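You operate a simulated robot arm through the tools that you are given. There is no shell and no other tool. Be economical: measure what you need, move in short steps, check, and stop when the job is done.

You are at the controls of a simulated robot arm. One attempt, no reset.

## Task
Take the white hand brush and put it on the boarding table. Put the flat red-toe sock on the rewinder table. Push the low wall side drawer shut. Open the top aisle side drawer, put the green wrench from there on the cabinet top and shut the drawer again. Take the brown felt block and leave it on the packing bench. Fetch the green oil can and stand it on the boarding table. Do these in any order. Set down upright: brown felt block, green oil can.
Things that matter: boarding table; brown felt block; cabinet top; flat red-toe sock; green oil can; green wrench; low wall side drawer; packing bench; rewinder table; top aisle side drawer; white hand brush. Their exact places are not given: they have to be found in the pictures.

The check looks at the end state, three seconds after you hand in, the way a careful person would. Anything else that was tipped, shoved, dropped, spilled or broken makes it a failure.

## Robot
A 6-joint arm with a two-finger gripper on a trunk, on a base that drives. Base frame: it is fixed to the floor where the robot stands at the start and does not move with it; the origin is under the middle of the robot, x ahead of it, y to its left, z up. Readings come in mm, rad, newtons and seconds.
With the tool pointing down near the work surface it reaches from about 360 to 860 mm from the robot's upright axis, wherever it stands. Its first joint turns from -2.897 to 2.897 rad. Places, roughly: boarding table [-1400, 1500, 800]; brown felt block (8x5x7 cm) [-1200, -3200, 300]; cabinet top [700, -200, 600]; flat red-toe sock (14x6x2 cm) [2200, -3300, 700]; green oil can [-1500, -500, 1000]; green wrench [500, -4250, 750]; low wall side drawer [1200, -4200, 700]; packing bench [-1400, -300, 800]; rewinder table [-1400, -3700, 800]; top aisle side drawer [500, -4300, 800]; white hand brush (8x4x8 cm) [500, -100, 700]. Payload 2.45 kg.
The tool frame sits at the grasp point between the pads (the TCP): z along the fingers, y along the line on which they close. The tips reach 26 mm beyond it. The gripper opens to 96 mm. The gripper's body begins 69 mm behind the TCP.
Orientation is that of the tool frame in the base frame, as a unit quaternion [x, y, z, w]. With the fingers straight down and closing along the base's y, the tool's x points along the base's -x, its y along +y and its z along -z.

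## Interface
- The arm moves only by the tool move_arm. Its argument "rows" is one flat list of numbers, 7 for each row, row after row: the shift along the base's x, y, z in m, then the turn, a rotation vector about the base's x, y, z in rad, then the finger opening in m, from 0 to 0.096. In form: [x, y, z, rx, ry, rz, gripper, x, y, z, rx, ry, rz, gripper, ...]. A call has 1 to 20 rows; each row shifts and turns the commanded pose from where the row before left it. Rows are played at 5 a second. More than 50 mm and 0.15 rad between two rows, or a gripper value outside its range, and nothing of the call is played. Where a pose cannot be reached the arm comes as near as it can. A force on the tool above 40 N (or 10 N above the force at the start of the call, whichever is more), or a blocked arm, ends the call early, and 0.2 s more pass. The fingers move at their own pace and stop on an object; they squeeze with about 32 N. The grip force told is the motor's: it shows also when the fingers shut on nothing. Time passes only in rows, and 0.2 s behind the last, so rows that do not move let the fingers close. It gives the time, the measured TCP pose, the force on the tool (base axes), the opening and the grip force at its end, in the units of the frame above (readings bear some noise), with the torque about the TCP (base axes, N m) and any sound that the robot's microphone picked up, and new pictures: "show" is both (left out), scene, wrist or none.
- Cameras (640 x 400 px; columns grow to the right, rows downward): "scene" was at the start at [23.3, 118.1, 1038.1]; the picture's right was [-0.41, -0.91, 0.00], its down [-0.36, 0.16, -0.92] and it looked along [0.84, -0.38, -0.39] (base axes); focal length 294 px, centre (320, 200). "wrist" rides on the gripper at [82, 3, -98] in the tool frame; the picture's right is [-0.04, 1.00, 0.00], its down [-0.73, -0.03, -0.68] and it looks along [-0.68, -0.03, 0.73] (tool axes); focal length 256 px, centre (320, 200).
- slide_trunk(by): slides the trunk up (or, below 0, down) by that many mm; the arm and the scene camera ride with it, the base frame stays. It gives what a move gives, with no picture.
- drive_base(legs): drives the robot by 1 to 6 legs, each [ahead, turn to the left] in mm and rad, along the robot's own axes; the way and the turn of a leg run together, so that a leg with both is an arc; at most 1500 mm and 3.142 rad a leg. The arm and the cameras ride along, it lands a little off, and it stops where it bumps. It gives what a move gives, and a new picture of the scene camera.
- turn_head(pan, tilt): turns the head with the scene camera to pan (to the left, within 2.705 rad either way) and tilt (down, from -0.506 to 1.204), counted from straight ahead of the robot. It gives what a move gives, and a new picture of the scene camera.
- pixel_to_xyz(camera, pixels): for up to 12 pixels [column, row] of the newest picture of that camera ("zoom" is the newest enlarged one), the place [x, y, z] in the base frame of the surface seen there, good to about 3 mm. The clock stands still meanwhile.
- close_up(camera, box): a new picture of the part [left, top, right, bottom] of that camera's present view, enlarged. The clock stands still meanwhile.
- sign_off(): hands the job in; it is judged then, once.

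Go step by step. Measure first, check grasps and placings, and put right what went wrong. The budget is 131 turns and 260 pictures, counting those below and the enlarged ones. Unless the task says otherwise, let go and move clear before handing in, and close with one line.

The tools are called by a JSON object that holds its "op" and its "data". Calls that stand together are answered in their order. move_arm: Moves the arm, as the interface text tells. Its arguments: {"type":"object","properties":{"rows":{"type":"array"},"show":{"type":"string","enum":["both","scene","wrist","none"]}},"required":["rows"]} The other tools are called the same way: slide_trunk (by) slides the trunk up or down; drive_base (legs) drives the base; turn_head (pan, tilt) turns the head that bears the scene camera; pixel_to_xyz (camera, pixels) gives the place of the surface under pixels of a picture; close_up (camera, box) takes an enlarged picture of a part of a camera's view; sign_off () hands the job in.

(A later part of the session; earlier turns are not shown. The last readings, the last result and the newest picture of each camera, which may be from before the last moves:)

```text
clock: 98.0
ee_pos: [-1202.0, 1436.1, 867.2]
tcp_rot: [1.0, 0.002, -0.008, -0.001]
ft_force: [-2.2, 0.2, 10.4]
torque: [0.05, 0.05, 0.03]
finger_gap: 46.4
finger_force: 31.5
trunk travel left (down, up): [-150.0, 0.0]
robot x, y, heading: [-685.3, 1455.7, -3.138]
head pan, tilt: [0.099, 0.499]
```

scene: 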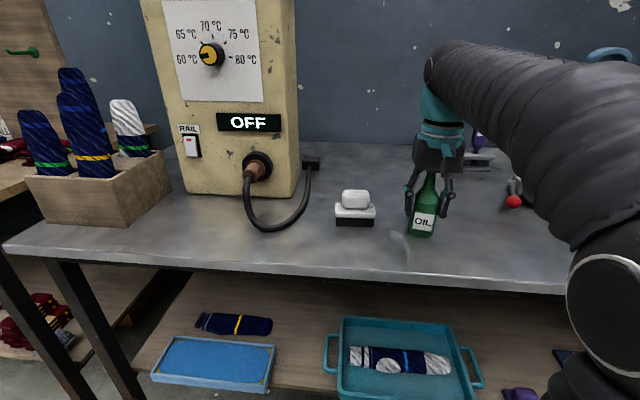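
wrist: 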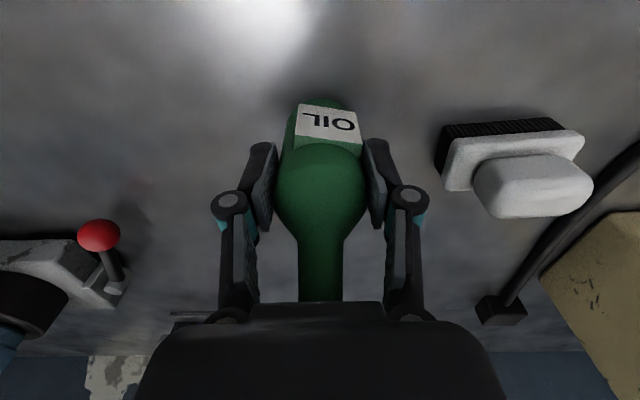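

Contact felt (10 N). I open to 74 mm and slide out toward the robot, slightly raised.

{"op": "move_arm", "data": {"rows": [0, 0, 0, 0, 0, 0, 0.076, 0, 0, 0, 0, 0, 0, 0.076, 0, 0, 0.005, 0, 0, 0, 0.076, 0.03, 0, 0.02, 0, 0, 0, 0.076, 0.04, 0, 0.02, 0, 0, 0, 0.076, 0.035, 0, 0.025, 0, 0, 0, 0.076, 0, 0, 0.04, 0, 0, 0, 0.096], "show": "both"}}

```text
clock: 99.6
ee_pos: [-1098.5, 1435.2, 979.0]
tcp_rot: [1.0, 0.001, -0.007, -0.001]
ft_force: [-0.1, -0.7, -0.8]
torque: [-0.02, 0.0, -0.03]
finger_gap: 95.8
finger_force: 0.0
trunk travel left (down, up): [-150.0, 0.0]
robot x, y, heading: [-684.6, 1457.7, -3.14]
head pan, tilt: [0.099, 0.499]
```

scene: 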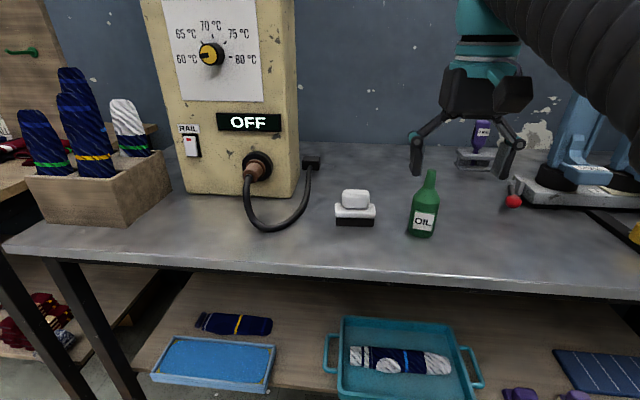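
wrist: 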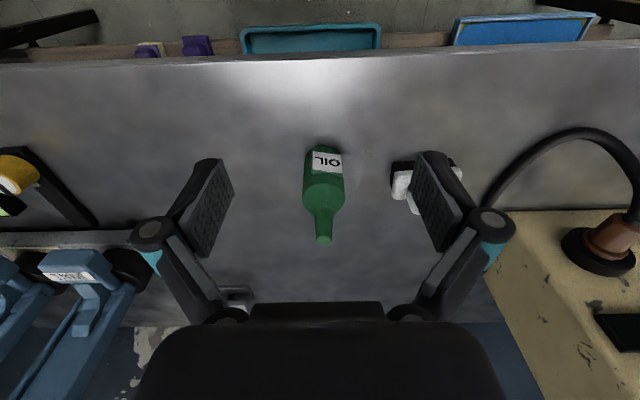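

Both stand on the boarding table. Now drive down the aisle to about y=-2300 and look at the rest.

{"op": "drive_base", "data": {"legs": [[-230, 0], [0, 1.57], [1300, 0], [1300, 0], [1100, 0]]}}

{"op": "turn_head", "data": {"pan": -0.8, "tilt": 0.3}}

{"op": "turn_head", "data": {"pan": 0.1, "tilt": 0.2}}

{"op": "turn_head", "data": {"pan": 0.9, "tilt": 0.2}}

```text
clock: 122.6
ee_pos: [-410.6, -2651.4, 978.7]
tcp_rot: [0.701, 0.713, -0.005, 0.004]
ft_force: [0.3, 0.3, -0.1]
torque: [0.04, -0.02, 0.01]
finger_gap: 96.1
finger_force: 0.0
trunk travel left (down, up): [-150.0, 0.0]
robot x, y, heading: [-435.3, -2241.2, -1.555]
head pan, tilt: [0.099, 0.499]
```

scene: 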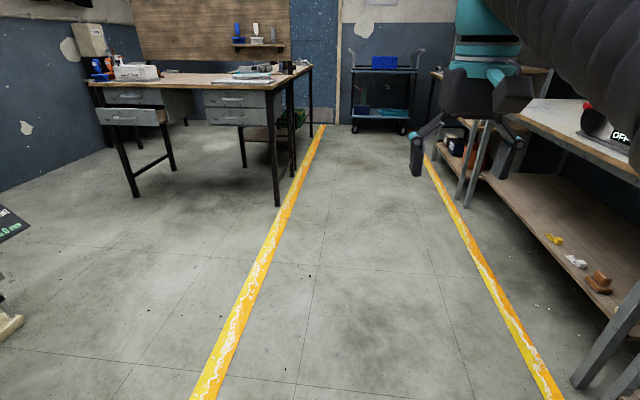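

```text
clock: 123.8
ee_pos: [-410.4, -2652.0, 978.2]
tcp_rot: [0.7, 0.714, -0.005, 0.004]
ft_force: [-1.1, 0.3, -0.2]
torque: [0.02, 0.0, 0.02]
finger_gap: 95.9
finger_force: 0.0
trunk travel left (down, up): [-150.0, 0.0]
robot x, y, heading: [-439.4, -2241.3, -1.556]
head pan, tilt: [-0.799, 0.3]
```

scene: 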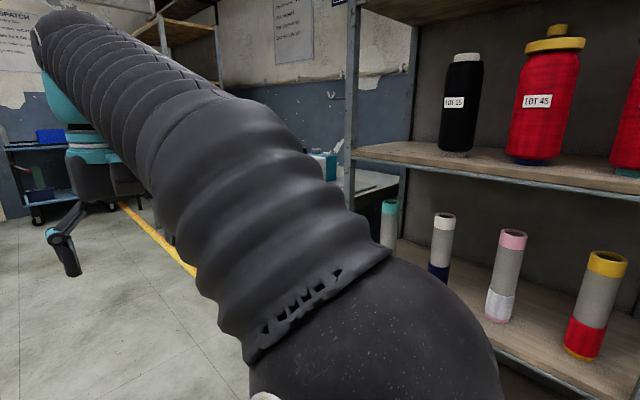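

```text
clock: 125.0
ee_pos: [-409.6, -2651.0, 978.1]
tcp_rot: [0.7, 0.714, -0.005, 0.005]
ft_force: [-0.6, 1.0, -0.1]
torque: [0.03, -0.03, -0.02]
finger_gap: 95.9
finger_force: 0.1
trunk travel left (down, up): [-150.0, 0.0]
robot x, y, heading: [-440.5, -2242.0, -1.553]
head pan, tilt: [0.099, 0.201]
```

scene: 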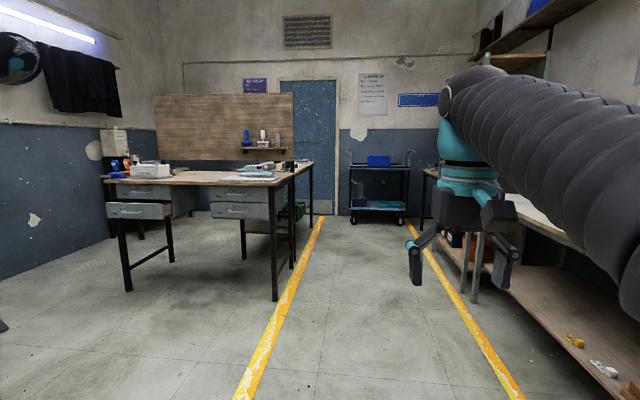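

```text
clock: 126.2
ee_pos: [-410.9, -2651.9, 978.0]
tcp_rot: [0.7, 0.714, -0.006, 0.004]
ft_force: [-0.2, 0.7, -0.7]
torque: [0.01, -0.01, -0.02]
finger_gap: 96.1
finger_force: 0.1
trunk travel left (down, up): [-150.0, 0.0]
robot x, y, heading: [-440.1, -2237.8, -1.549]
head pan, tilt: [0.901, 0.201]
```

scene: 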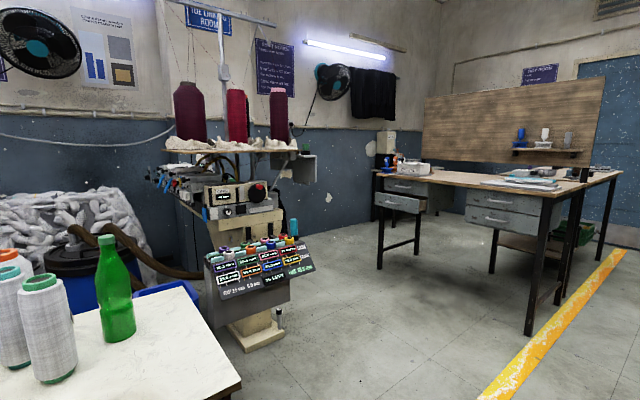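

The rewinder table's low shelf carries a brown block at (600,280) of the first picture. I drive to y≈-3200 and face it.

{"op": "drive_base", "data": {"legs": [[950, 0], [0, -1.57]]}}

{"op": "turn_head", "data": {"pan": 0.1, "tilt": 0.6}}

```text
clock: 134.9
ee_pos: [-831.1, -3185.2, 978.3]
tcp_rot: [1.0, -0.002, -0.007, -0.002]
ft_force: [0.5, 0.4, -0.6]
torque: [0.02, -0.02, -0.02]
finger_gap: 95.7
finger_force: 0.1
trunk travel left (down, up): [-150.0, 0.0]
robot x, y, heading: [-412.9, -3167.2, 3.134]
head pan, tilt: [0.901, 0.201]
```

scene: 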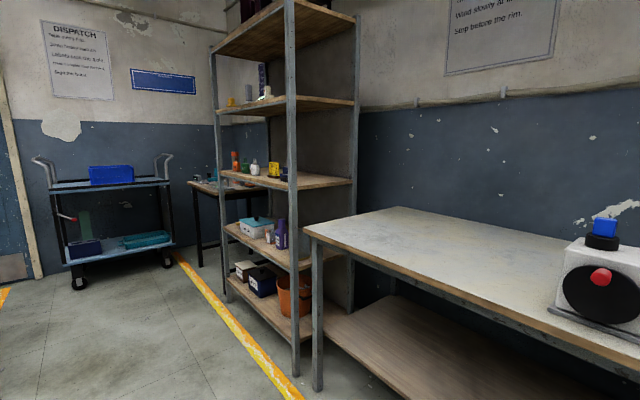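

```text
clock: 136.1
ee_pos: [-830.8, -3185.0, 978.5]
tcp_rot: [1.0, -0.003, -0.007, -0.001]
ft_force: [-0.2, 0.0, -0.5]
torque: [0.01, -0.02, 0.04]
finger_gap: 96.0
finger_force: 0.1
trunk travel left (down, up): [-150.0, 0.0]
robot x, y, heading: [-416.7, -3168.8, 3.141]
head pan, tilt: [0.099, 0.6]
```

scene: 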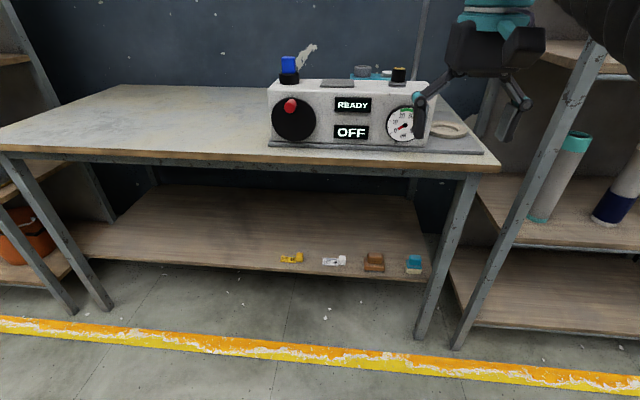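

The brown block is at (374,262) near the low shelf's edge, between a white thing (335,260) and a teal one (413,265). Enlarge and measure.

{"op": "close_up", "data": {"camera": "scene", "box": [270, 230, 446, 340]}}

{"op": "pixel_to_xyz", "data": {"camera": "zoom", "pixels": [[350, 95], [410, 95], [380, 110], [345, 125], [410, 125], [380, 145], [380, 160], [500, 130], [520, 100], [250, 110], [300, 135], [450, 130]]}}

{"op": "pixel_to_xyz", "data": {"camera": "scene", "pixels": [[385, 160], [200, 157], [450, 165], [385, 272], [300, 266], [100, 130], [200, 130], [415, 290], [440, 300], [200, 100]]}}

```text
3.64 times, centred on (358, 285) of scene
```

zoom: 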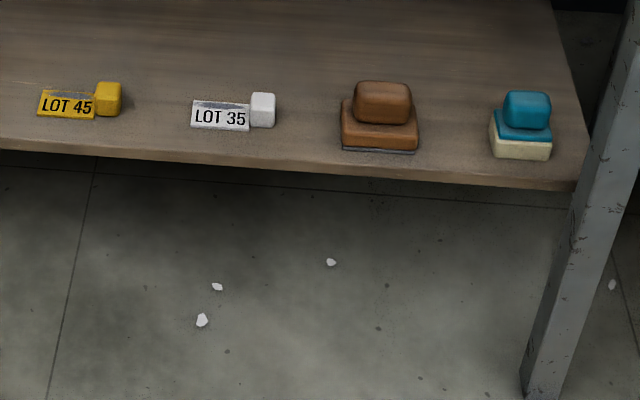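

```text
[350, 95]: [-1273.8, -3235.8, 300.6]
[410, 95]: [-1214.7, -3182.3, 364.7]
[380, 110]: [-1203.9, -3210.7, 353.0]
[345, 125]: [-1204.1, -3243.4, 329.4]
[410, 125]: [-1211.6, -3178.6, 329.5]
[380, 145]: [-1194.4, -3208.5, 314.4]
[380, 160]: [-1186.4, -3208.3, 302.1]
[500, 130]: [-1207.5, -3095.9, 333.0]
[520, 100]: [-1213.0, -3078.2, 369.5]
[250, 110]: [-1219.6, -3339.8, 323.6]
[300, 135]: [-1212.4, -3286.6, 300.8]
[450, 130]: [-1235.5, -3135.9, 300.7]
```

```text
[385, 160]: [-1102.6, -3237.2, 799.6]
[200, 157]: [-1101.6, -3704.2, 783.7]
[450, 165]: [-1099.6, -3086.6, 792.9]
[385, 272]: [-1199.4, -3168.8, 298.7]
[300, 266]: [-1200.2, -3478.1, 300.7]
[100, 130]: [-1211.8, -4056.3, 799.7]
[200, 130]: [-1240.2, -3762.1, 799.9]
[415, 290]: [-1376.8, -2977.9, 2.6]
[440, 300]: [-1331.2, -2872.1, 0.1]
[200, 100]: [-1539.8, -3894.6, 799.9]
```

The block (base ledge + handle) centres near (-1219,-3208), shelf 300. I measure the handle more finely, and lower the trunk for the low reach.

{"op": "pixel_to_xyz", "data": {"camera": "zoom", "pixels": [[380, 85], [380, 92], [380, 98], [357, 105], [361, 112], [408, 105], [404, 112], [380, 120], [380, 128], [343, 112], [417, 112], [415, 145]]}}

{"op": "slide_trunk", "data": {"by": -150}}

```text
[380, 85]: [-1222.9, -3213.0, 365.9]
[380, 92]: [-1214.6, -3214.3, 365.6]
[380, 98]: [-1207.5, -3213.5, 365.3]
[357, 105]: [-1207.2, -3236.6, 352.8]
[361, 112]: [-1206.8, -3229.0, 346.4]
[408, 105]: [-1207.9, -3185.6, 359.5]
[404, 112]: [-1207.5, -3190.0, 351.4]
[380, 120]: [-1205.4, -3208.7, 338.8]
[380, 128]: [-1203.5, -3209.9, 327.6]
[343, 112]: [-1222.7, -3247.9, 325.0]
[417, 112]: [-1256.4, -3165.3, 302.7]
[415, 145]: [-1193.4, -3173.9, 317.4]
```

```text
clock: 137.8
ee_pos: [-830.8, -3185.2, 828.5]
tcp_rot: [1.0, -0.003, -0.007, -0.001]
ft_force: [0.9, -0.3, 0.5]
torque: [0.03, 0.0, -0.01]
finger_gap: 96.0
finger_force: 0.0
trunk travel left (down, up): [0.0, 150.0]
robot x, y, heading: [-417.6, -3166.1, 3.14]
head pan, tilt: [0.099, 0.6]
```

Handle: y -3237..-3185, z 332–367, x -1206..-1232. I lower the arm in front of the table and tilt the fingers 40° forward.

{"op": "move_arm", "data": {"rows": [0, -0.003, -0.045, 0, 0.07, 0, 0.096, 0, -0.003, -0.045, 0, 0.07, 0, 0.096, 0, -0.003, -0.045, 0, 0.07, 0, 0.096, 0, -0.003, -0.045, 0, 0.07, 0, 0.096, -0.01, -0.003, -0.045, 0, 0.07, 0, 0.096, -0.01, -0.003, -0.045, 0, 0.07, 0, 0.096, -0.015, -0.003, -0.045, 0, 0.07, 0, 0.096, -0.015, -0.002, -0.045, 0, 0.07, 0, 0.096, -0.02, -0.001, -0.045, 0, 0.07, 0, 0.096, -0.02, 0, -0.045, 0, 0.07, 0, 0.096, 0, 0, 0, 0, 0, 0, 0.096], "show": "both"}}

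```text
clock: 140.2
ee_pos: [-905.9, -3196.5, 407.2]
tcp_rot: [0.945, -0.023, -0.326, -0.02]
ft_force: [-0.5, -0.6, 0.0]
torque: [0.07, -0.06, 0.04]
finger_gap: 95.8
finger_force: 0.0
out of reach, approached as far as the arm can: row 9, 10
trunk travel left (down, up): [0.0, 150.0]
robot x, y, heading: [-418.2, -3165.0, 3.134]
head pan, tilt: [0.099, 0.6]
```

scene: 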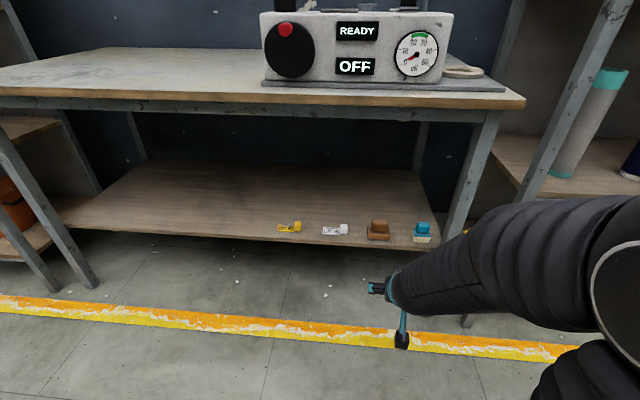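
wrist: 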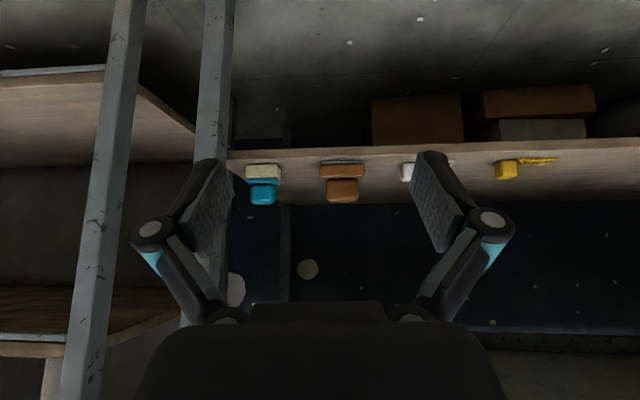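

Reached z 407 with a limit at this radius. I extend forward 120 mm and lower to see what it can reach.

{"op": "move_arm", "data": {"rows": [-0.04, -0.003, 0, 0, 0, 0, 0.096, -0.04, -0.003, -0.01, 0, 0, 0, 0.096, -0.04, -0.003, -0.02, 0, 0, 0, 0.096, -0.02, -0.003, -0.01, 0, 0, 0, 0.096, 0, 0, 0, 0, 0, 0, 0.096], "show": "both"}}

```text
clock: 141.4
ee_pos: [-1047.3, -3208.2, 368.5]
tcp_rot: [0.944, -0.01, -0.328, -0.023]
ft_force: [0.2, -0.1, -0.1]
torque: [-0.01, -0.02, 0.02]
finger_gap: 96.1
finger_force: 0.1
trunk travel left (down, up): [0.0, 150.0]
robot x, y, heading: [-413.9, -3169.7, 3.135]
head pan, tilt: [0.099, 0.6]
```

scene: 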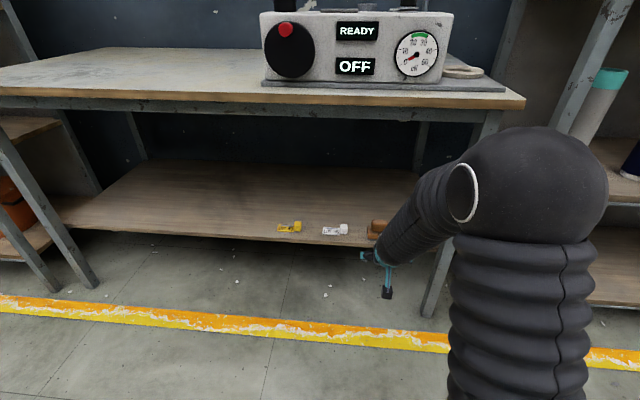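
wrist: 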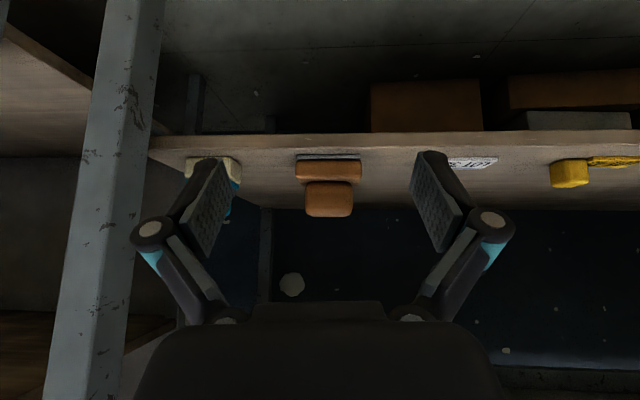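

Good pose. I drive 80 mm nearer so the final reach is comfortable, and check in the wrist view.

{"op": "drive_base", "data": {"legs": [[80, 0]]}}

{"op": "close_up", "data": {"camera": "wrist", "box": [160, 80, 480, 280]}}

{"op": "pixel_to_xyz", "data": {"camera": "wrist", "pixels": [[328, 190], [312, 200], [345, 200], [328, 172], [300, 172], [360, 172], [328, 210]]}}

```text
clock: 142.5
ee_pos: [-1128.5, -3209.7, 368.9]
tcp_rot: [0.944, -0.009, -0.328, -0.023]
ft_force: [0.7, 0.0, 0.1]
torque: [0.0, -0.03, 0.0]
finger_gap: 96.0
finger_force: 0.0
trunk travel left (down, up): [0.0, 150.0]
robot x, y, heading: [-504.8, -3169.5, 3.137]
head pan, tilt: [0.099, 0.6]
```

scene: 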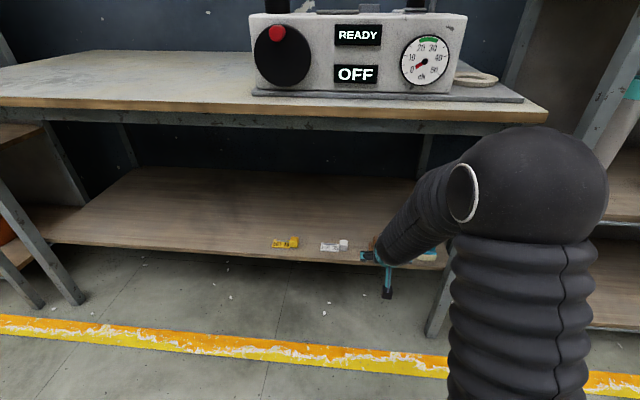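

```text
2.00 times, centred on (320, 180) of wrist
```

zoom: 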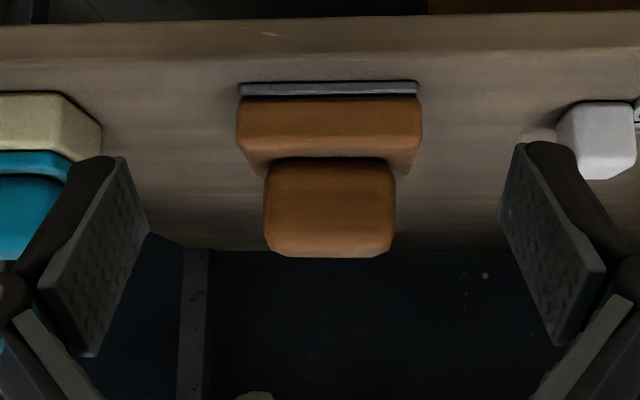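

```text
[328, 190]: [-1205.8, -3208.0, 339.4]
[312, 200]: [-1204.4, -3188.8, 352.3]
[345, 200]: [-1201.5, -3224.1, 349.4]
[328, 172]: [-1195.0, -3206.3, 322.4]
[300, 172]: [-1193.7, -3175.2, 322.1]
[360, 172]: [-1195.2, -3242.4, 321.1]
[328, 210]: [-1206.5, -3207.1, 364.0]
```

Handle centre (-1219,-3208); fingers straddle it clear of the teal block. Move in 88 mm, lower 7 mm, close.

{"op": "move_arm", "data": {"rows": [-0.03, 0.001, -0.002, 0, 0, 0, 0.096, -0.03, 0, -0.002, 0, 0, 0, 0.096, -0.029, 0, -0.003, 0, 0, 0, 0.096, 0, 0, 0, 0, 0, 0, 0.096], "show": "wrist"}}

```text
clock: 143.5
ee_pos: [-1217.3, -3209.2, 361.3]
tcp_rot: [0.945, -0.009, -0.327, -0.023]
ft_force: [0.8, -0.4, -0.5]
torque: [0.02, 0.0, 0.0]
finger_gap: 96.1
finger_force: 0.0
trunk travel left (down, up): [0.0, 150.0]
robot x, y, heading: [-498.5, -3169.3, 3.139]
head pan, tilt: [0.099, 0.6]
```

wrist: 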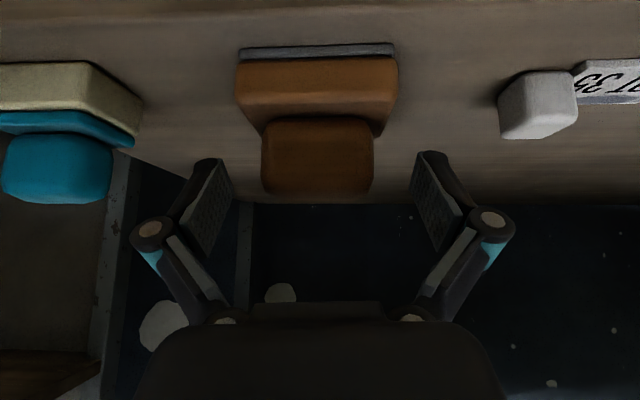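

Pads overlap the handle (centre slightly below the TCP). Close.

{"op": "move_arm", "data": {"rows": [0, 0, 0, 0, 0, 0, 0.03, 0, 0, 0, 0, 0, 0, 0.03, 0, 0, 0, 0, 0, 0, 0.03, 0, 0, 0, 0, 0, 0, 0.03], "show": "wrist"}}

```text
clock: 144.5
ee_pos: [-1217.3, -3208.6, 362.6]
tcp_rot: [0.944, -0.01, -0.328, -0.023]
ft_force: [-1.2, 2.4, 6.7]
torque: [-0.22, 0.05, 0.01]
finger_gap: 55.4
finger_force: 32.2
trunk travel left (down, up): [0.0, 150.0]
robot x, y, heading: [-502.8, -3169.2, 3.141]
head pan, tilt: [0.099, 0.6]
```

wrist: 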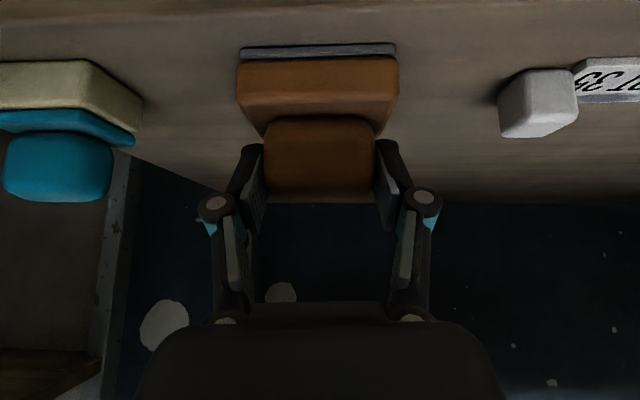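

Gripped at 55 mm. Lift 30 mm, draw out from under the table, then check.

{"op": "move_arm", "data": {"rows": [0, 0, 0.015, 0, 0, 0, 0.03, 0, 0, 0.025, 0, 0, 0, 0.03, 0.045, 0, 0, 0, 0, 0, 0.03, 0.045, 0, 0, 0, 0, 0, 0.03, 0.045, 0, 0, 0, 0, 0, 0.03, 0.045, 0, 0, 0, 0, 0, 0.03, 0.045, 0, 0, 0, 0, 0, 0.03], "show": "wrist"}}

```text
clock: 146.1
ee_pos: [-990.1, -3207.9, 401.5]
tcp_rot: [0.944, -0.009, -0.328, -0.023]
ft_force: [0.2, 0.1, -0.7]
torque: [-0.02, -0.04, 0.0]
finger_gap: 55.6
finger_force: 32.0
trunk travel left (down, up): [0.0, 150.0]
robot x, y, heading: [-496.7, -3167.0, 3.137]
head pan, tilt: [0.099, 0.6]
```

wrist: 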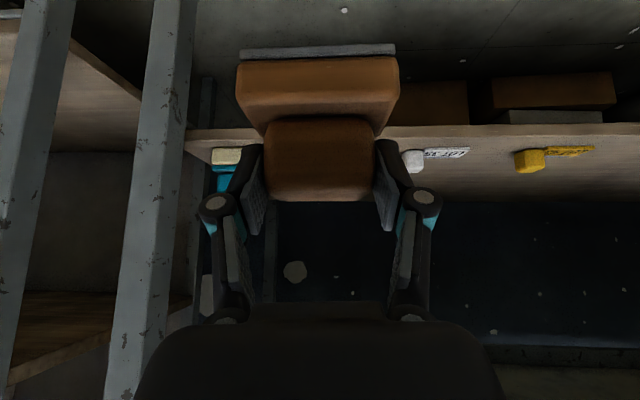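

Block held upright. Back away, then raise the trunk and arm.

{"op": "drive_base", "data": {"legs": [[-100, 0]]}}

{"op": "slide_trunk", "data": {"by": 150}}

{"op": "move_arm", "data": {"rows": [0.01, 0, 0.045, 0, 0, 0, 0.03, 0.01, 0, 0.045, 0, 0, 0, 0.03, 0.01, 0, 0.045, 0, 0, 0, 0.03, 0.01, 0, 0.045, 0, 0, 0, 0.03, 0.01, 0, 0.045, 0, 0, 0, 0.03, 0, 0, 0.045, 0, 0, 0, 0.03, 0, 0, 0.045, 0, 0, 0, 0.03, 0, 0, 0.045, 0, 0, 0, 0.03, 0, 0, 0.04, 0, 0, 0, 0.03], "show": "wrist"}}

```text
clock: 147.2
ee_pos: [-890.6, -3208.1, 402.0]
tcp_rot: [0.944, -0.008, -0.328, -0.022]
ft_force: [-0.1, 0.4, -1.5]
torque: [-0.01, 0.0, -0.04]
finger_gap: 56.0
finger_force: 31.6
trunk travel left (down, up): [0.0, 150.0]
robot x, y, heading: [-401.8, -3166.4, 3.139]
head pan, tilt: [0.099, 0.6]
```

scene: 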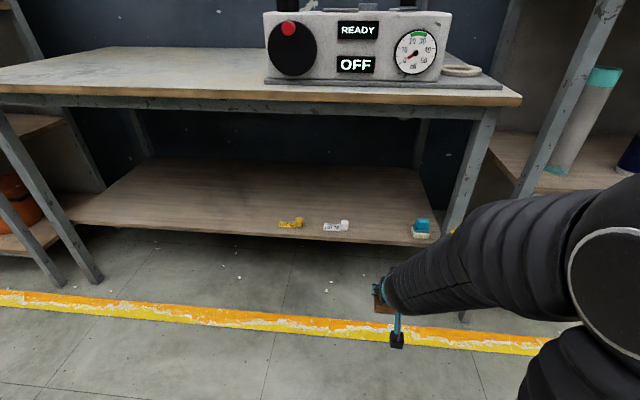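

```text
clock: 149.0
ee_pos: [-890.1, -3207.9, 552.5]
tcp_rot: [0.944, -0.009, -0.328, -0.023]
ft_force: [-0.4, 0.7, -1.0]
torque: [-0.01, 0.0, 0.01]
finger_gap: 55.2
finger_force: 31.9
trunk travel left (down, up): [-150.0, 0.0]
robot x, y, heading: [-399.9, -3163.7, 3.139]
head pan, tilt: [0.099, 0.6]
```

```text
clock: 151.0
ee_pos: [-840.9, -3209.0, 954.6]
tcp_rot: [0.945, -0.009, -0.327, -0.022]
ft_force: [0.1, 0.1, -1.6]
torque: [0.0, -0.03, 0.02]
finger_gap: 55.7
finger_force: 31.9
trunk travel left (down, up): [-150.0, 0.0]
robot x, y, heading: [-396.7, -3164.6, 3.137]
head pan, tilt: [0.099, 0.6]
```

wrist: 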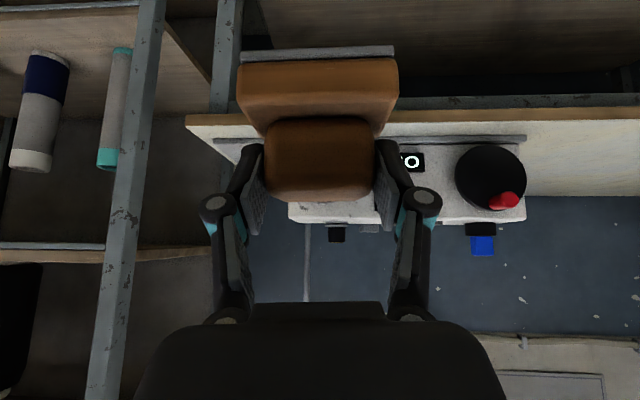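

Now drive back up to the packing bench with the block.

{"op": "drive_base", "data": {"legs": [[0, -1.567], [1340, 0], [1325, 0], [0, 1.57], [200, 0]]}}

{"op": "turn_head", "data": {"pan": 0.1, "tilt": 0.5}}

```text
clock: 172.8
ee_pos: [-1056.4, -553.0, 954.4]
tcp_rot: [0.944, 0.003, -0.328, -0.019]
ft_force: [0.1, -0.4, -2.1]
torque: [-0.04, 0.01, -0.01]
finger_gap: 55.4
finger_force: 31.7
trunk travel left (down, up): [-150.0, 0.0]
robot x, y, heading: [-613.2, -501.3, -3.118]
head pan, tilt: [0.099, 0.6]
```

scene: 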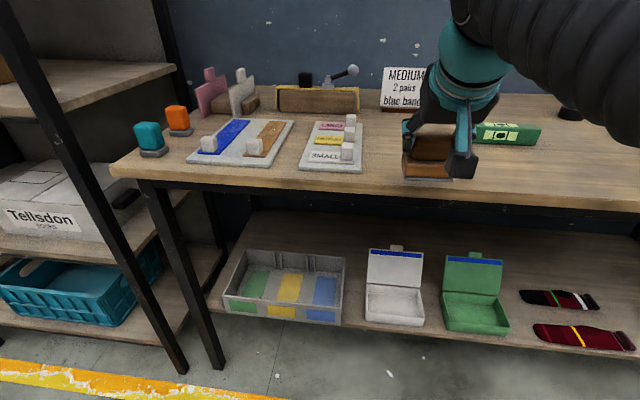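

```text
clock: 173.4
ee_pos: [-1056.7, -552.4, 953.3]
tcp_rot: [0.944, 0.003, -0.328, -0.018]
ft_force: [0.4, -0.3, -1.3]
torque: [-0.02, 0.01, -0.02]
finger_gap: 55.3
finger_force: 32.1
trunk travel left (down, up): [-150.0, 0.0]
robot x, y, heading: [-619.1, -495.6, -3.118]
head pan, tilt: [0.099, 0.499]
```

scene: 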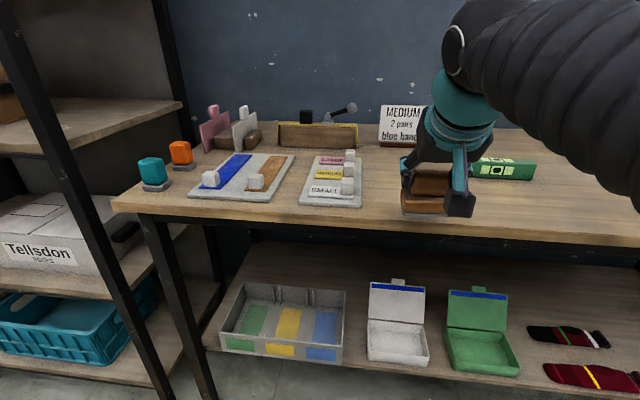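

Spot clear at about (-1230,-530). Move in and lower to just above the bench.

{"op": "move_arm", "data": {"rows": [-0.045, 0.005, 0, 0, 0, 0, 0.03, -0.045, 0.005, 0, 0, 0, 0, 0.03, -0.045, 0.005, 0, 0, 0, 0, 0.03, -0.035, 0.005, -0.01, 0, 0, 0, 0.03, 0, 0, -0.015, 0, 0, 0, 0.03, 0, 0, -0.01, 0, 0, 0, 0.03, 0, 0, 0, 0, 0, 0, 0.03], "show": "both"}}

```text
clock: 175.1
ee_pos: [-1228.5, -532.8, 919.6]
tcp_rot: [0.945, 0.004, -0.328, -0.018]
ft_force: [-0.4, 0.0, -1.4]
torque: [0.03, 0.01, -0.01]
finger_gap: 55.6
finger_force: 32.1
trunk travel left (down, up): [-150.0, 0.0]
robot x, y, heading: [-615.1, -500.1, -3.122]
head pan, tilt: [0.099, 0.499]
```

scene: 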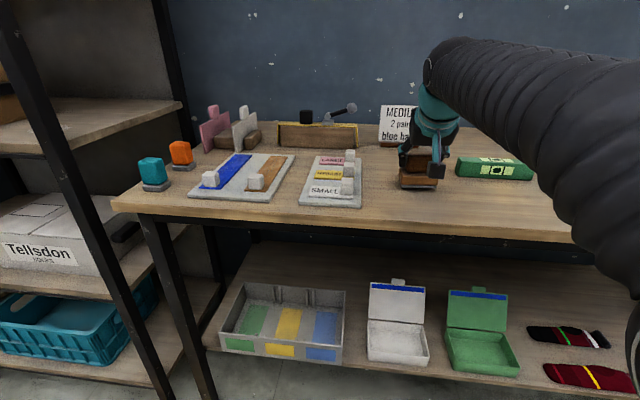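
wrist: 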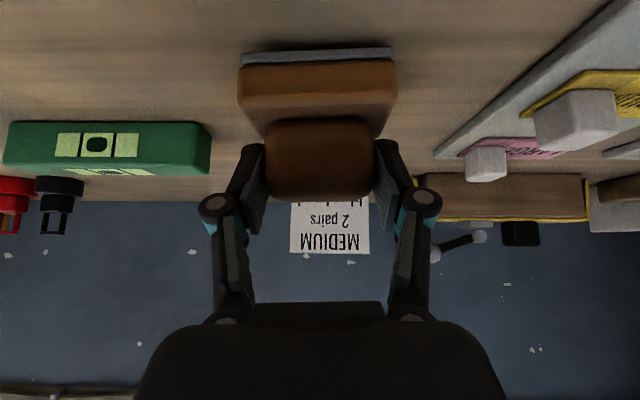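

Expected contact at TCP ≈ 912. Lower in small steps.

{"op": "move_arm", "data": {"rows": [0, 0, -0.004, 0, 0, 0, 0.03, 0, 0, -0.003, 0, 0, 0, 0.03, 0, 0, -0.001, 0, 0, 0, 0.03, 0, 0, 0, 0, 0, 0, 0.03], "show": "none"}}

```text
clock: 176.1
ee_pos: [-1226.9, -532.9, 913.0]
tcp_rot: [0.944, 0.004, -0.33, -0.019]
ft_force: [0.9, -2.4, 10.5]
torque: [-0.55, -0.28, -0.06]
finger_gap: 55.4
finger_force: 31.9
trunk travel left (down, up): [-150.0, 0.0]
robot x, y, heading: [-614.3, -497.1, -3.117]
head pan, tilt: [0.099, 0.499]
```

Contact (10 N). Open and retreat back and up along the fingers.

{"op": "move_arm", "data": {"rows": [0, 0, 0, 0, 0, 0, 0.09, 0, 0, 0, 0, 0, 0, 0.09, 0, 0, 0, 0, 0, 0, 0.09, 0.012, 0, 0.015, 0, 0, 0, 0.09, 0.025, 0, 0.02, 0, 0, 0, 0.09, 0.04, 0, 0.01, 0, 0, 0, 0.09, 0.045, 0, 0, 0, 0, 0, 0.09, 0.045, 0, 0, 0, 0, 0, 0.09], "show": "both"}}

```text
clock: 177.8
ee_pos: [-1061.8, -535.4, 956.1]
tcp_rot: [0.945, 0.004, -0.328, -0.019]
ft_force: [-1.3, -0.3, 0.0]
torque: [0.0, 0.01, -0.05]
finger_gap: 90.0
finger_force: 0.2
trunk travel left (down, up): [-150.0, 0.0]
robot x, y, heading: [-612.3, -499.7, -3.12]
head pan, tilt: [0.099, 0.499]
```

scene: 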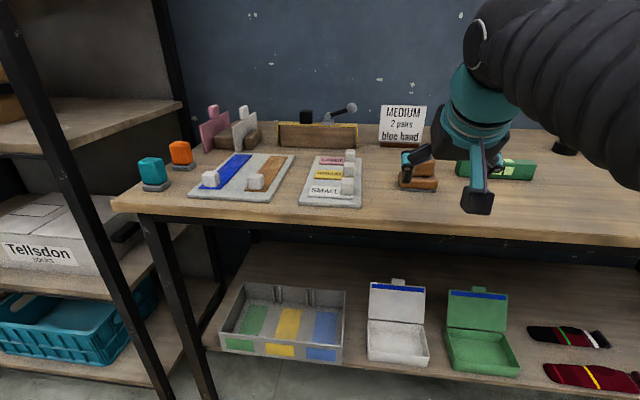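
wrist: 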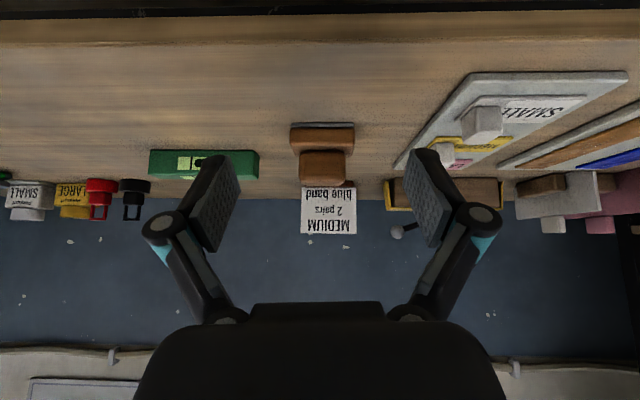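

The block stands on the packing bench (wrist (321,150)). I restore the tool to straight down, then drive to the far end.

{"op": "move_arm", "data": {"rows": [0.01, 0, 0, 0, -0.13, 0, 0.096, 0.01, 0, 0, 0, -0.13, 0, 0.096, 0.01, 0, 0, 0, -0.13, 0, 0.096, 0.01, 0, 0, 0, -0.13, 0, 0.096, 0, 0, 0, 0, -0.146, 0, 0.096], "show": "none"}}

{"op": "drive_base", "data": {"legs": [[-150, 0], [0, 1.55], [1400, 0], [1400, 0], [0, 1.57]]}}

{"op": "turn_head", "data": {"pan": -0.35, "tilt": 0.25}}

{"op": "turn_head", "data": {"pan": 0.4, "tilt": 0.3}}

```text
clock: 179.1
ee_pos: [-1019.5, -532.6, 955.1]
tcp_rot: [1.0, 0.01, 0.0, -0.017]
ft_force: [1.0, 0.6, 0.0]
torque: [0.04, 0.03, 0.03]
finger_gap: 96.0
finger_force: 0.0
trunk travel left (down, up): [-150.0, 0.0]
robot x, y, heading: [-615.7, -499.9, -3.117]
head pan, tilt: [0.099, 0.499]
```

```text
clock: 201.3
ee_pos: [32.2, -3281.6, 955.2]
tcp_rot: [-0.007, 1.0, -0.016, 0.001]
ft_force: [0.0, -0.2, -0.2]
torque: [-0.01, -0.04, -0.01]
finger_gap: 95.9
finger_force: 0.0
trunk travel left (down, up): [-150.0, 0.0]
robot x, y, heading: [-374.2, -3309.5, 0.015]
head pan, tilt: [0.099, 0.499]
```

scene: 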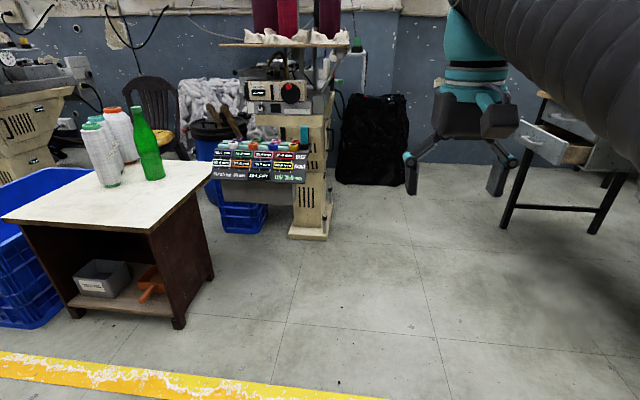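

```text
clock: 202.2
ee_pos: [31.5, -3281.3, 955.7]
tcp_rot: [-0.006, 1.0, -0.016, 0.001]
ft_force: [0.2, -0.1, 0.4]
torque: [0.03, 0.01, -0.01]
finger_gap: 96.1
finger_force: 0.0
trunk travel left (down, up): [-150.0, 0.0]
robot x, y, heading: [-374.3, -3312.5, 0.015]
head pan, tilt: [-0.351, 0.25]
```

scene: 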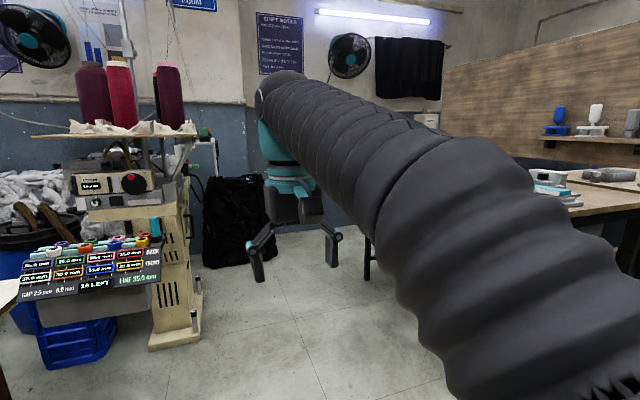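

```text
clock: 203.3
ee_pos: [30.6, -3282.0, 954.8]
tcp_rot: [-0.006, 1.0, -0.017, 0.001]
ft_force: [-0.1, -0.3, 0.0]
torque: [-0.02, -0.02, 0.03]
finger_gap: 95.9
finger_force: 0.0
trunk travel left (down, up): [-150.0, 0.0]
robot x, y, heading: [-373.0, -3314.5, 0.016]
head pan, tilt: [0.4, 0.3]
```

scene: 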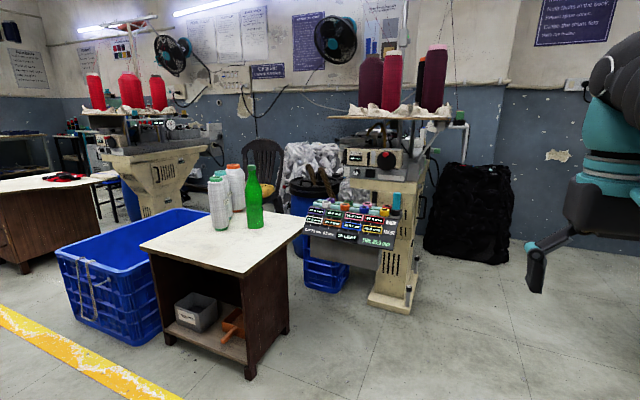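

The black sack at (470,210) may carry the sock at z≈700. Measure it and enlarge.

{"op": "pixel_to_xyz", "data": {"camera": "scene", "pixels": [[470, 165], [470, 200], [470, 260], [400, 300], [385, 195], [270, 230], [330, 235]]}}

{"op": "close_up", "data": {"camera": "scene", "box": [400, 130, 560, 230]}}

```text
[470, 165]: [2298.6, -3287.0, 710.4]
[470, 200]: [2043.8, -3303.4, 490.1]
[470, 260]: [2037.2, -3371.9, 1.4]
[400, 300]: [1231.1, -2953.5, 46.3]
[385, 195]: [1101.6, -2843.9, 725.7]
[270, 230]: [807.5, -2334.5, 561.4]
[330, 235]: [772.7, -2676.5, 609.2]
```

```text
4.00 times, centred on (480, 180) of scene
```

zoom: 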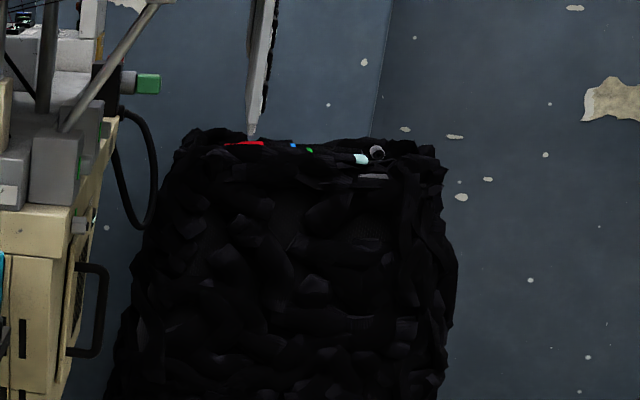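

Red shows at zoom (245,143) on the sack's top. I drive 900 mm ahead and look at the sack and at the desk.

{"op": "drive_base", "data": {"legs": [[900, 0]]}}

{"op": "turn_head", "data": {"pan": -0.9, "tilt": 0.45}}

{"op": "turn_head", "data": {"pan": 0.2, "tilt": 0.35}}

```text
clock: 208.0
ee_pos: [936.7, -3270.8, 955.7]
tcp_rot: [-0.004, 1.0, -0.017, 0.001]
ft_force: [-0.1, 0.5, -1.0]
torque: [-0.01, 0.03, -0.02]
finger_gap: 96.0
finger_force: 0.1
trunk travel left (down, up): [-150.0, 0.0]
robot x, y, heading: [527.7, -3299.9, 0.011]
head pan, tilt: [0.4, 0.3]
```

scene: 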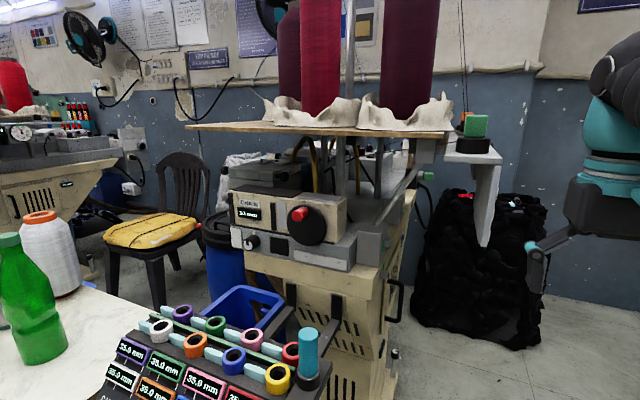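

```text
clock: 209.5
ee_pos: [934.6, -3269.4, 955.4]
tcp_rot: [-0.004, 1.0, -0.016, 0.0]
ft_force: [-0.2, 1.1, -1.4]
torque: [0.03, -0.01, 0.0]
finger_gap: 95.9
finger_force: 0.1
trunk travel left (down, up): [-150.0, 0.0]
robot x, y, heading: [531.8, -3298.2, 0.012]
head pan, tilt: [-0.901, 0.45]
```

scene: 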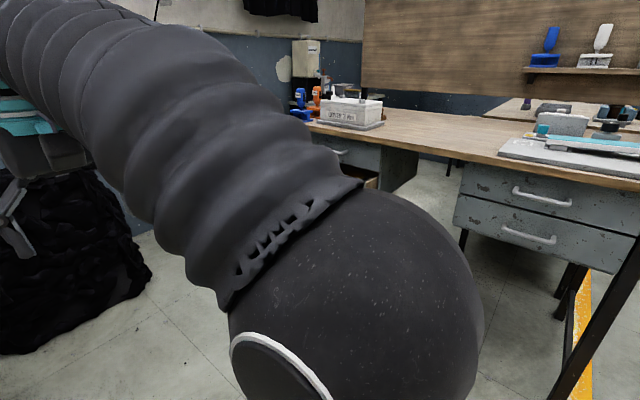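

```text
clock: 210.8
ee_pos: [934.6, -3270.1, 955.7]
tcp_rot: [-0.004, 1.0, -0.016, 0.001]
ft_force: [0.3, -0.5, 0.2]
torque: [-0.01, 0.02, 0.0]
finger_gap: 96.1
finger_force: 0.0
trunk travel left (down, up): [-150.0, 0.0]
robot x, y, heading: [531.7, -3294.3, 0.015]
head pan, tilt: [0.201, 0.351]
```

scene: 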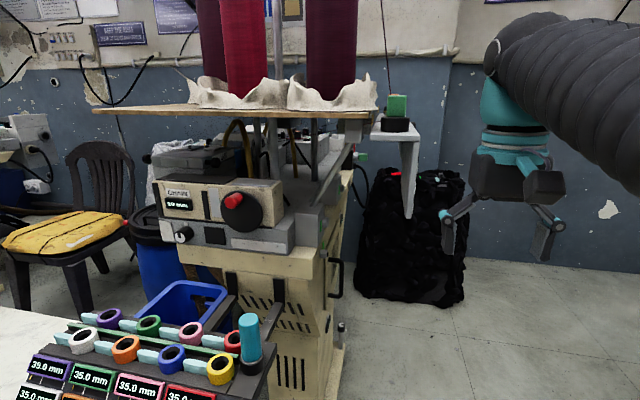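

I measure the hazards (bracket (410,180), panel (230,370)) and the sack before going on.

{"op": "pixel_to_xyz", "data": {"camera": "scene", "pixels": [[410, 180], [395, 125], [380, 108], [260, 365], [240, 390], [340, 340], [395, 175], [430, 175], [430, 220], [360, 290], [450, 300]]}}

```text
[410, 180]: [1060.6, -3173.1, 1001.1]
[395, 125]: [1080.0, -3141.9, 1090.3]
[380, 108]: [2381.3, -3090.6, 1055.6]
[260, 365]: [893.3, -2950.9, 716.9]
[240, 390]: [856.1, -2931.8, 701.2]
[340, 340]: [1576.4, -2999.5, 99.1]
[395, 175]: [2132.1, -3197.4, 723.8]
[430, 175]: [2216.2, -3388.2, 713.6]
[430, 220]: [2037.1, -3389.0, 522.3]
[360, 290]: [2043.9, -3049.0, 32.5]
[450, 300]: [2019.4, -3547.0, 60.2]
```

The bracket at (1060,-3173,~1000) is near the arm's path. I check the desk's edges to shift right safely.

{"op": "turn_head", "data": {"pan": -0.9, "tilt": 0.45}}

{"op": "pixel_to_xyz", "data": {"camera": "scene", "pixels": [[460, 155], [370, 130], [620, 185], [550, 195], [530, 235], [470, 220], [365, 185], [345, 155], [375, 182], [580, 350], [540, 110], [420, 120]]}}

```text
clock: 212.2
ee_pos: [935.2, -3268.8, 954.9]
tcp_rot: [-0.003, 1.0, -0.017, 0.001]
ft_force: [-0.1, 0.2, -0.5]
torque: [0.02, -0.02, 0.02]
finger_gap: 95.8
finger_force: 0.1
trunk travel left (down, up): [-150.0, 0.0]
robot x, y, heading: [532.0, -3299.7, 0.02]
head pan, tilt: [-0.901, 0.45]
```

scene: 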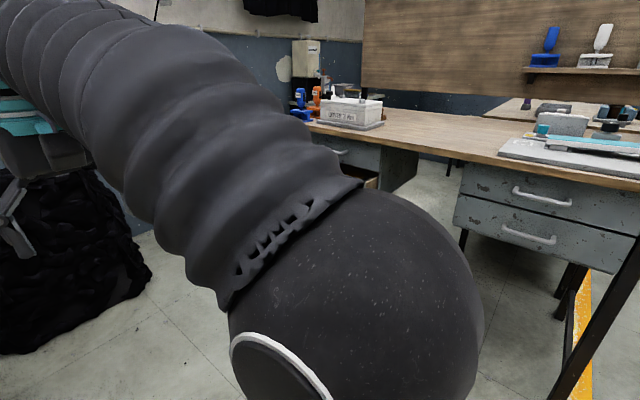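

```text
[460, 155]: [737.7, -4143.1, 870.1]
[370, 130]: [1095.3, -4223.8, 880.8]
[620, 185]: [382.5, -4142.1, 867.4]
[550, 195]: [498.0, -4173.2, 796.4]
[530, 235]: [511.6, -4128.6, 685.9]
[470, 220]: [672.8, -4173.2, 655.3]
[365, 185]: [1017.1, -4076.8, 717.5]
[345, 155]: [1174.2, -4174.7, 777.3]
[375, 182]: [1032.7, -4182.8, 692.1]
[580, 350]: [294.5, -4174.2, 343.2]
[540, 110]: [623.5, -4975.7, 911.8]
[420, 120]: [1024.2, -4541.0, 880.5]
```

Ample room down to y=-4050. I shift right to y≈-3470 and go on to x≈1480.

{"op": "drive_base", "data": {"legs": [[0, -0.5], [400, 0], [0, 0.5], [600, 0]]}}

{"op": "turn_head", "data": {"pan": 0.3, "tilt": 0.45}}

{"op": "close_up", "data": {"camera": "scene", "box": [200, 120, 400, 245]}}

```text
clock: 220.5
ee_pos: [1886.1, -3445.0, 954.1]
tcp_rot: [-0.005, 1.0, -0.017, 0.001]
ft_force: [0.4, -0.1, 0.4]
torque: [-0.01, 0.01, -0.03]
finger_gap: 96.1
finger_force: 0.1
trunk travel left (down, up): [-150.0, 0.0]
robot x, y, heading: [1479.6, -3474.5, 0.013]
head pan, tilt: [-0.901, 0.45]
```

scene: 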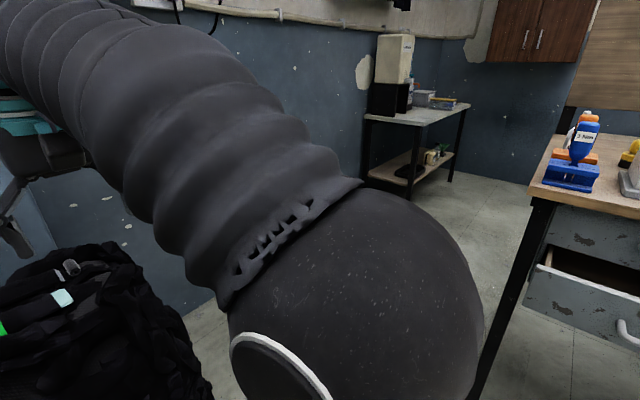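

```text
clock: 221.9
ee_pos: [1886.9, -3445.2, 955.8]
tcp_rot: [-0.005, 1.0, -0.017, 0.001]
ft_force: [0.1, -0.4, -0.2]
torque: [-0.03, 0.01, 0.03]
finger_gap: 95.9
finger_force: 0.1
trunk travel left (down, up): [-150.0, 0.0]
robot x, y, heading: [1482.7, -3473.5, 0.017]
head pan, tilt: [0.3, 0.45]
```

scene: 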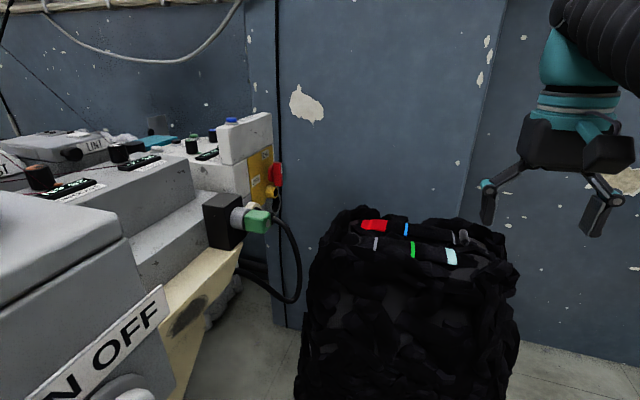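

```text
3.20 times, centred on (300, 182) of scene
```

zoom: 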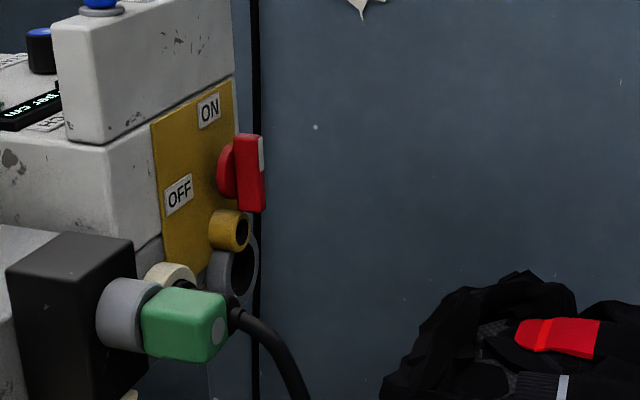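

{"op": "close_up", "data": {"camera": "scene", "box": [320, 195, 512, 315]}}

{"op": "pixel_to_xyz", "data": {"camera": "zoom", "pixels": [[150, 95], [220, 95], [220, 125], [285, 110], [320, 120], [350, 125], [180, 155], [300, 180], [430, 200], [480, 140], [400, 120], [270, 130]]}}

```text
3.33 times, centred on (416, 255) of scene
```

zoom: 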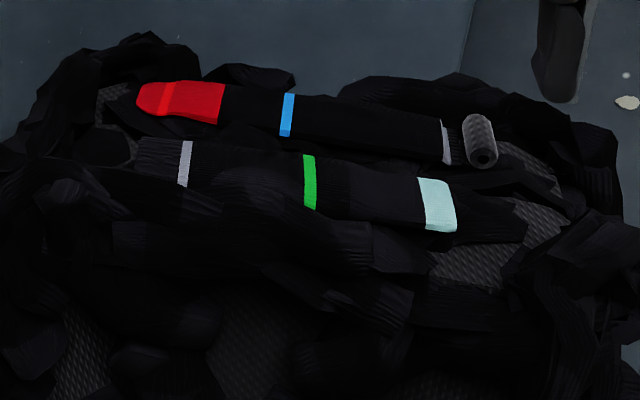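

```text
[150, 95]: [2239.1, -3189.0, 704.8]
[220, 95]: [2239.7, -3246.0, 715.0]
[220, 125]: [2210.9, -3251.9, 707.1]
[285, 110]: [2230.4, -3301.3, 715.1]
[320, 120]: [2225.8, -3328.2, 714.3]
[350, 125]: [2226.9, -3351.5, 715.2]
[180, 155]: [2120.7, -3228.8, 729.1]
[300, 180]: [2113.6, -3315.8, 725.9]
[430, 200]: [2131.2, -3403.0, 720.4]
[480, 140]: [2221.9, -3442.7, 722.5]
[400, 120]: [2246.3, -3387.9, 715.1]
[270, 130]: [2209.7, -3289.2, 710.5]
```

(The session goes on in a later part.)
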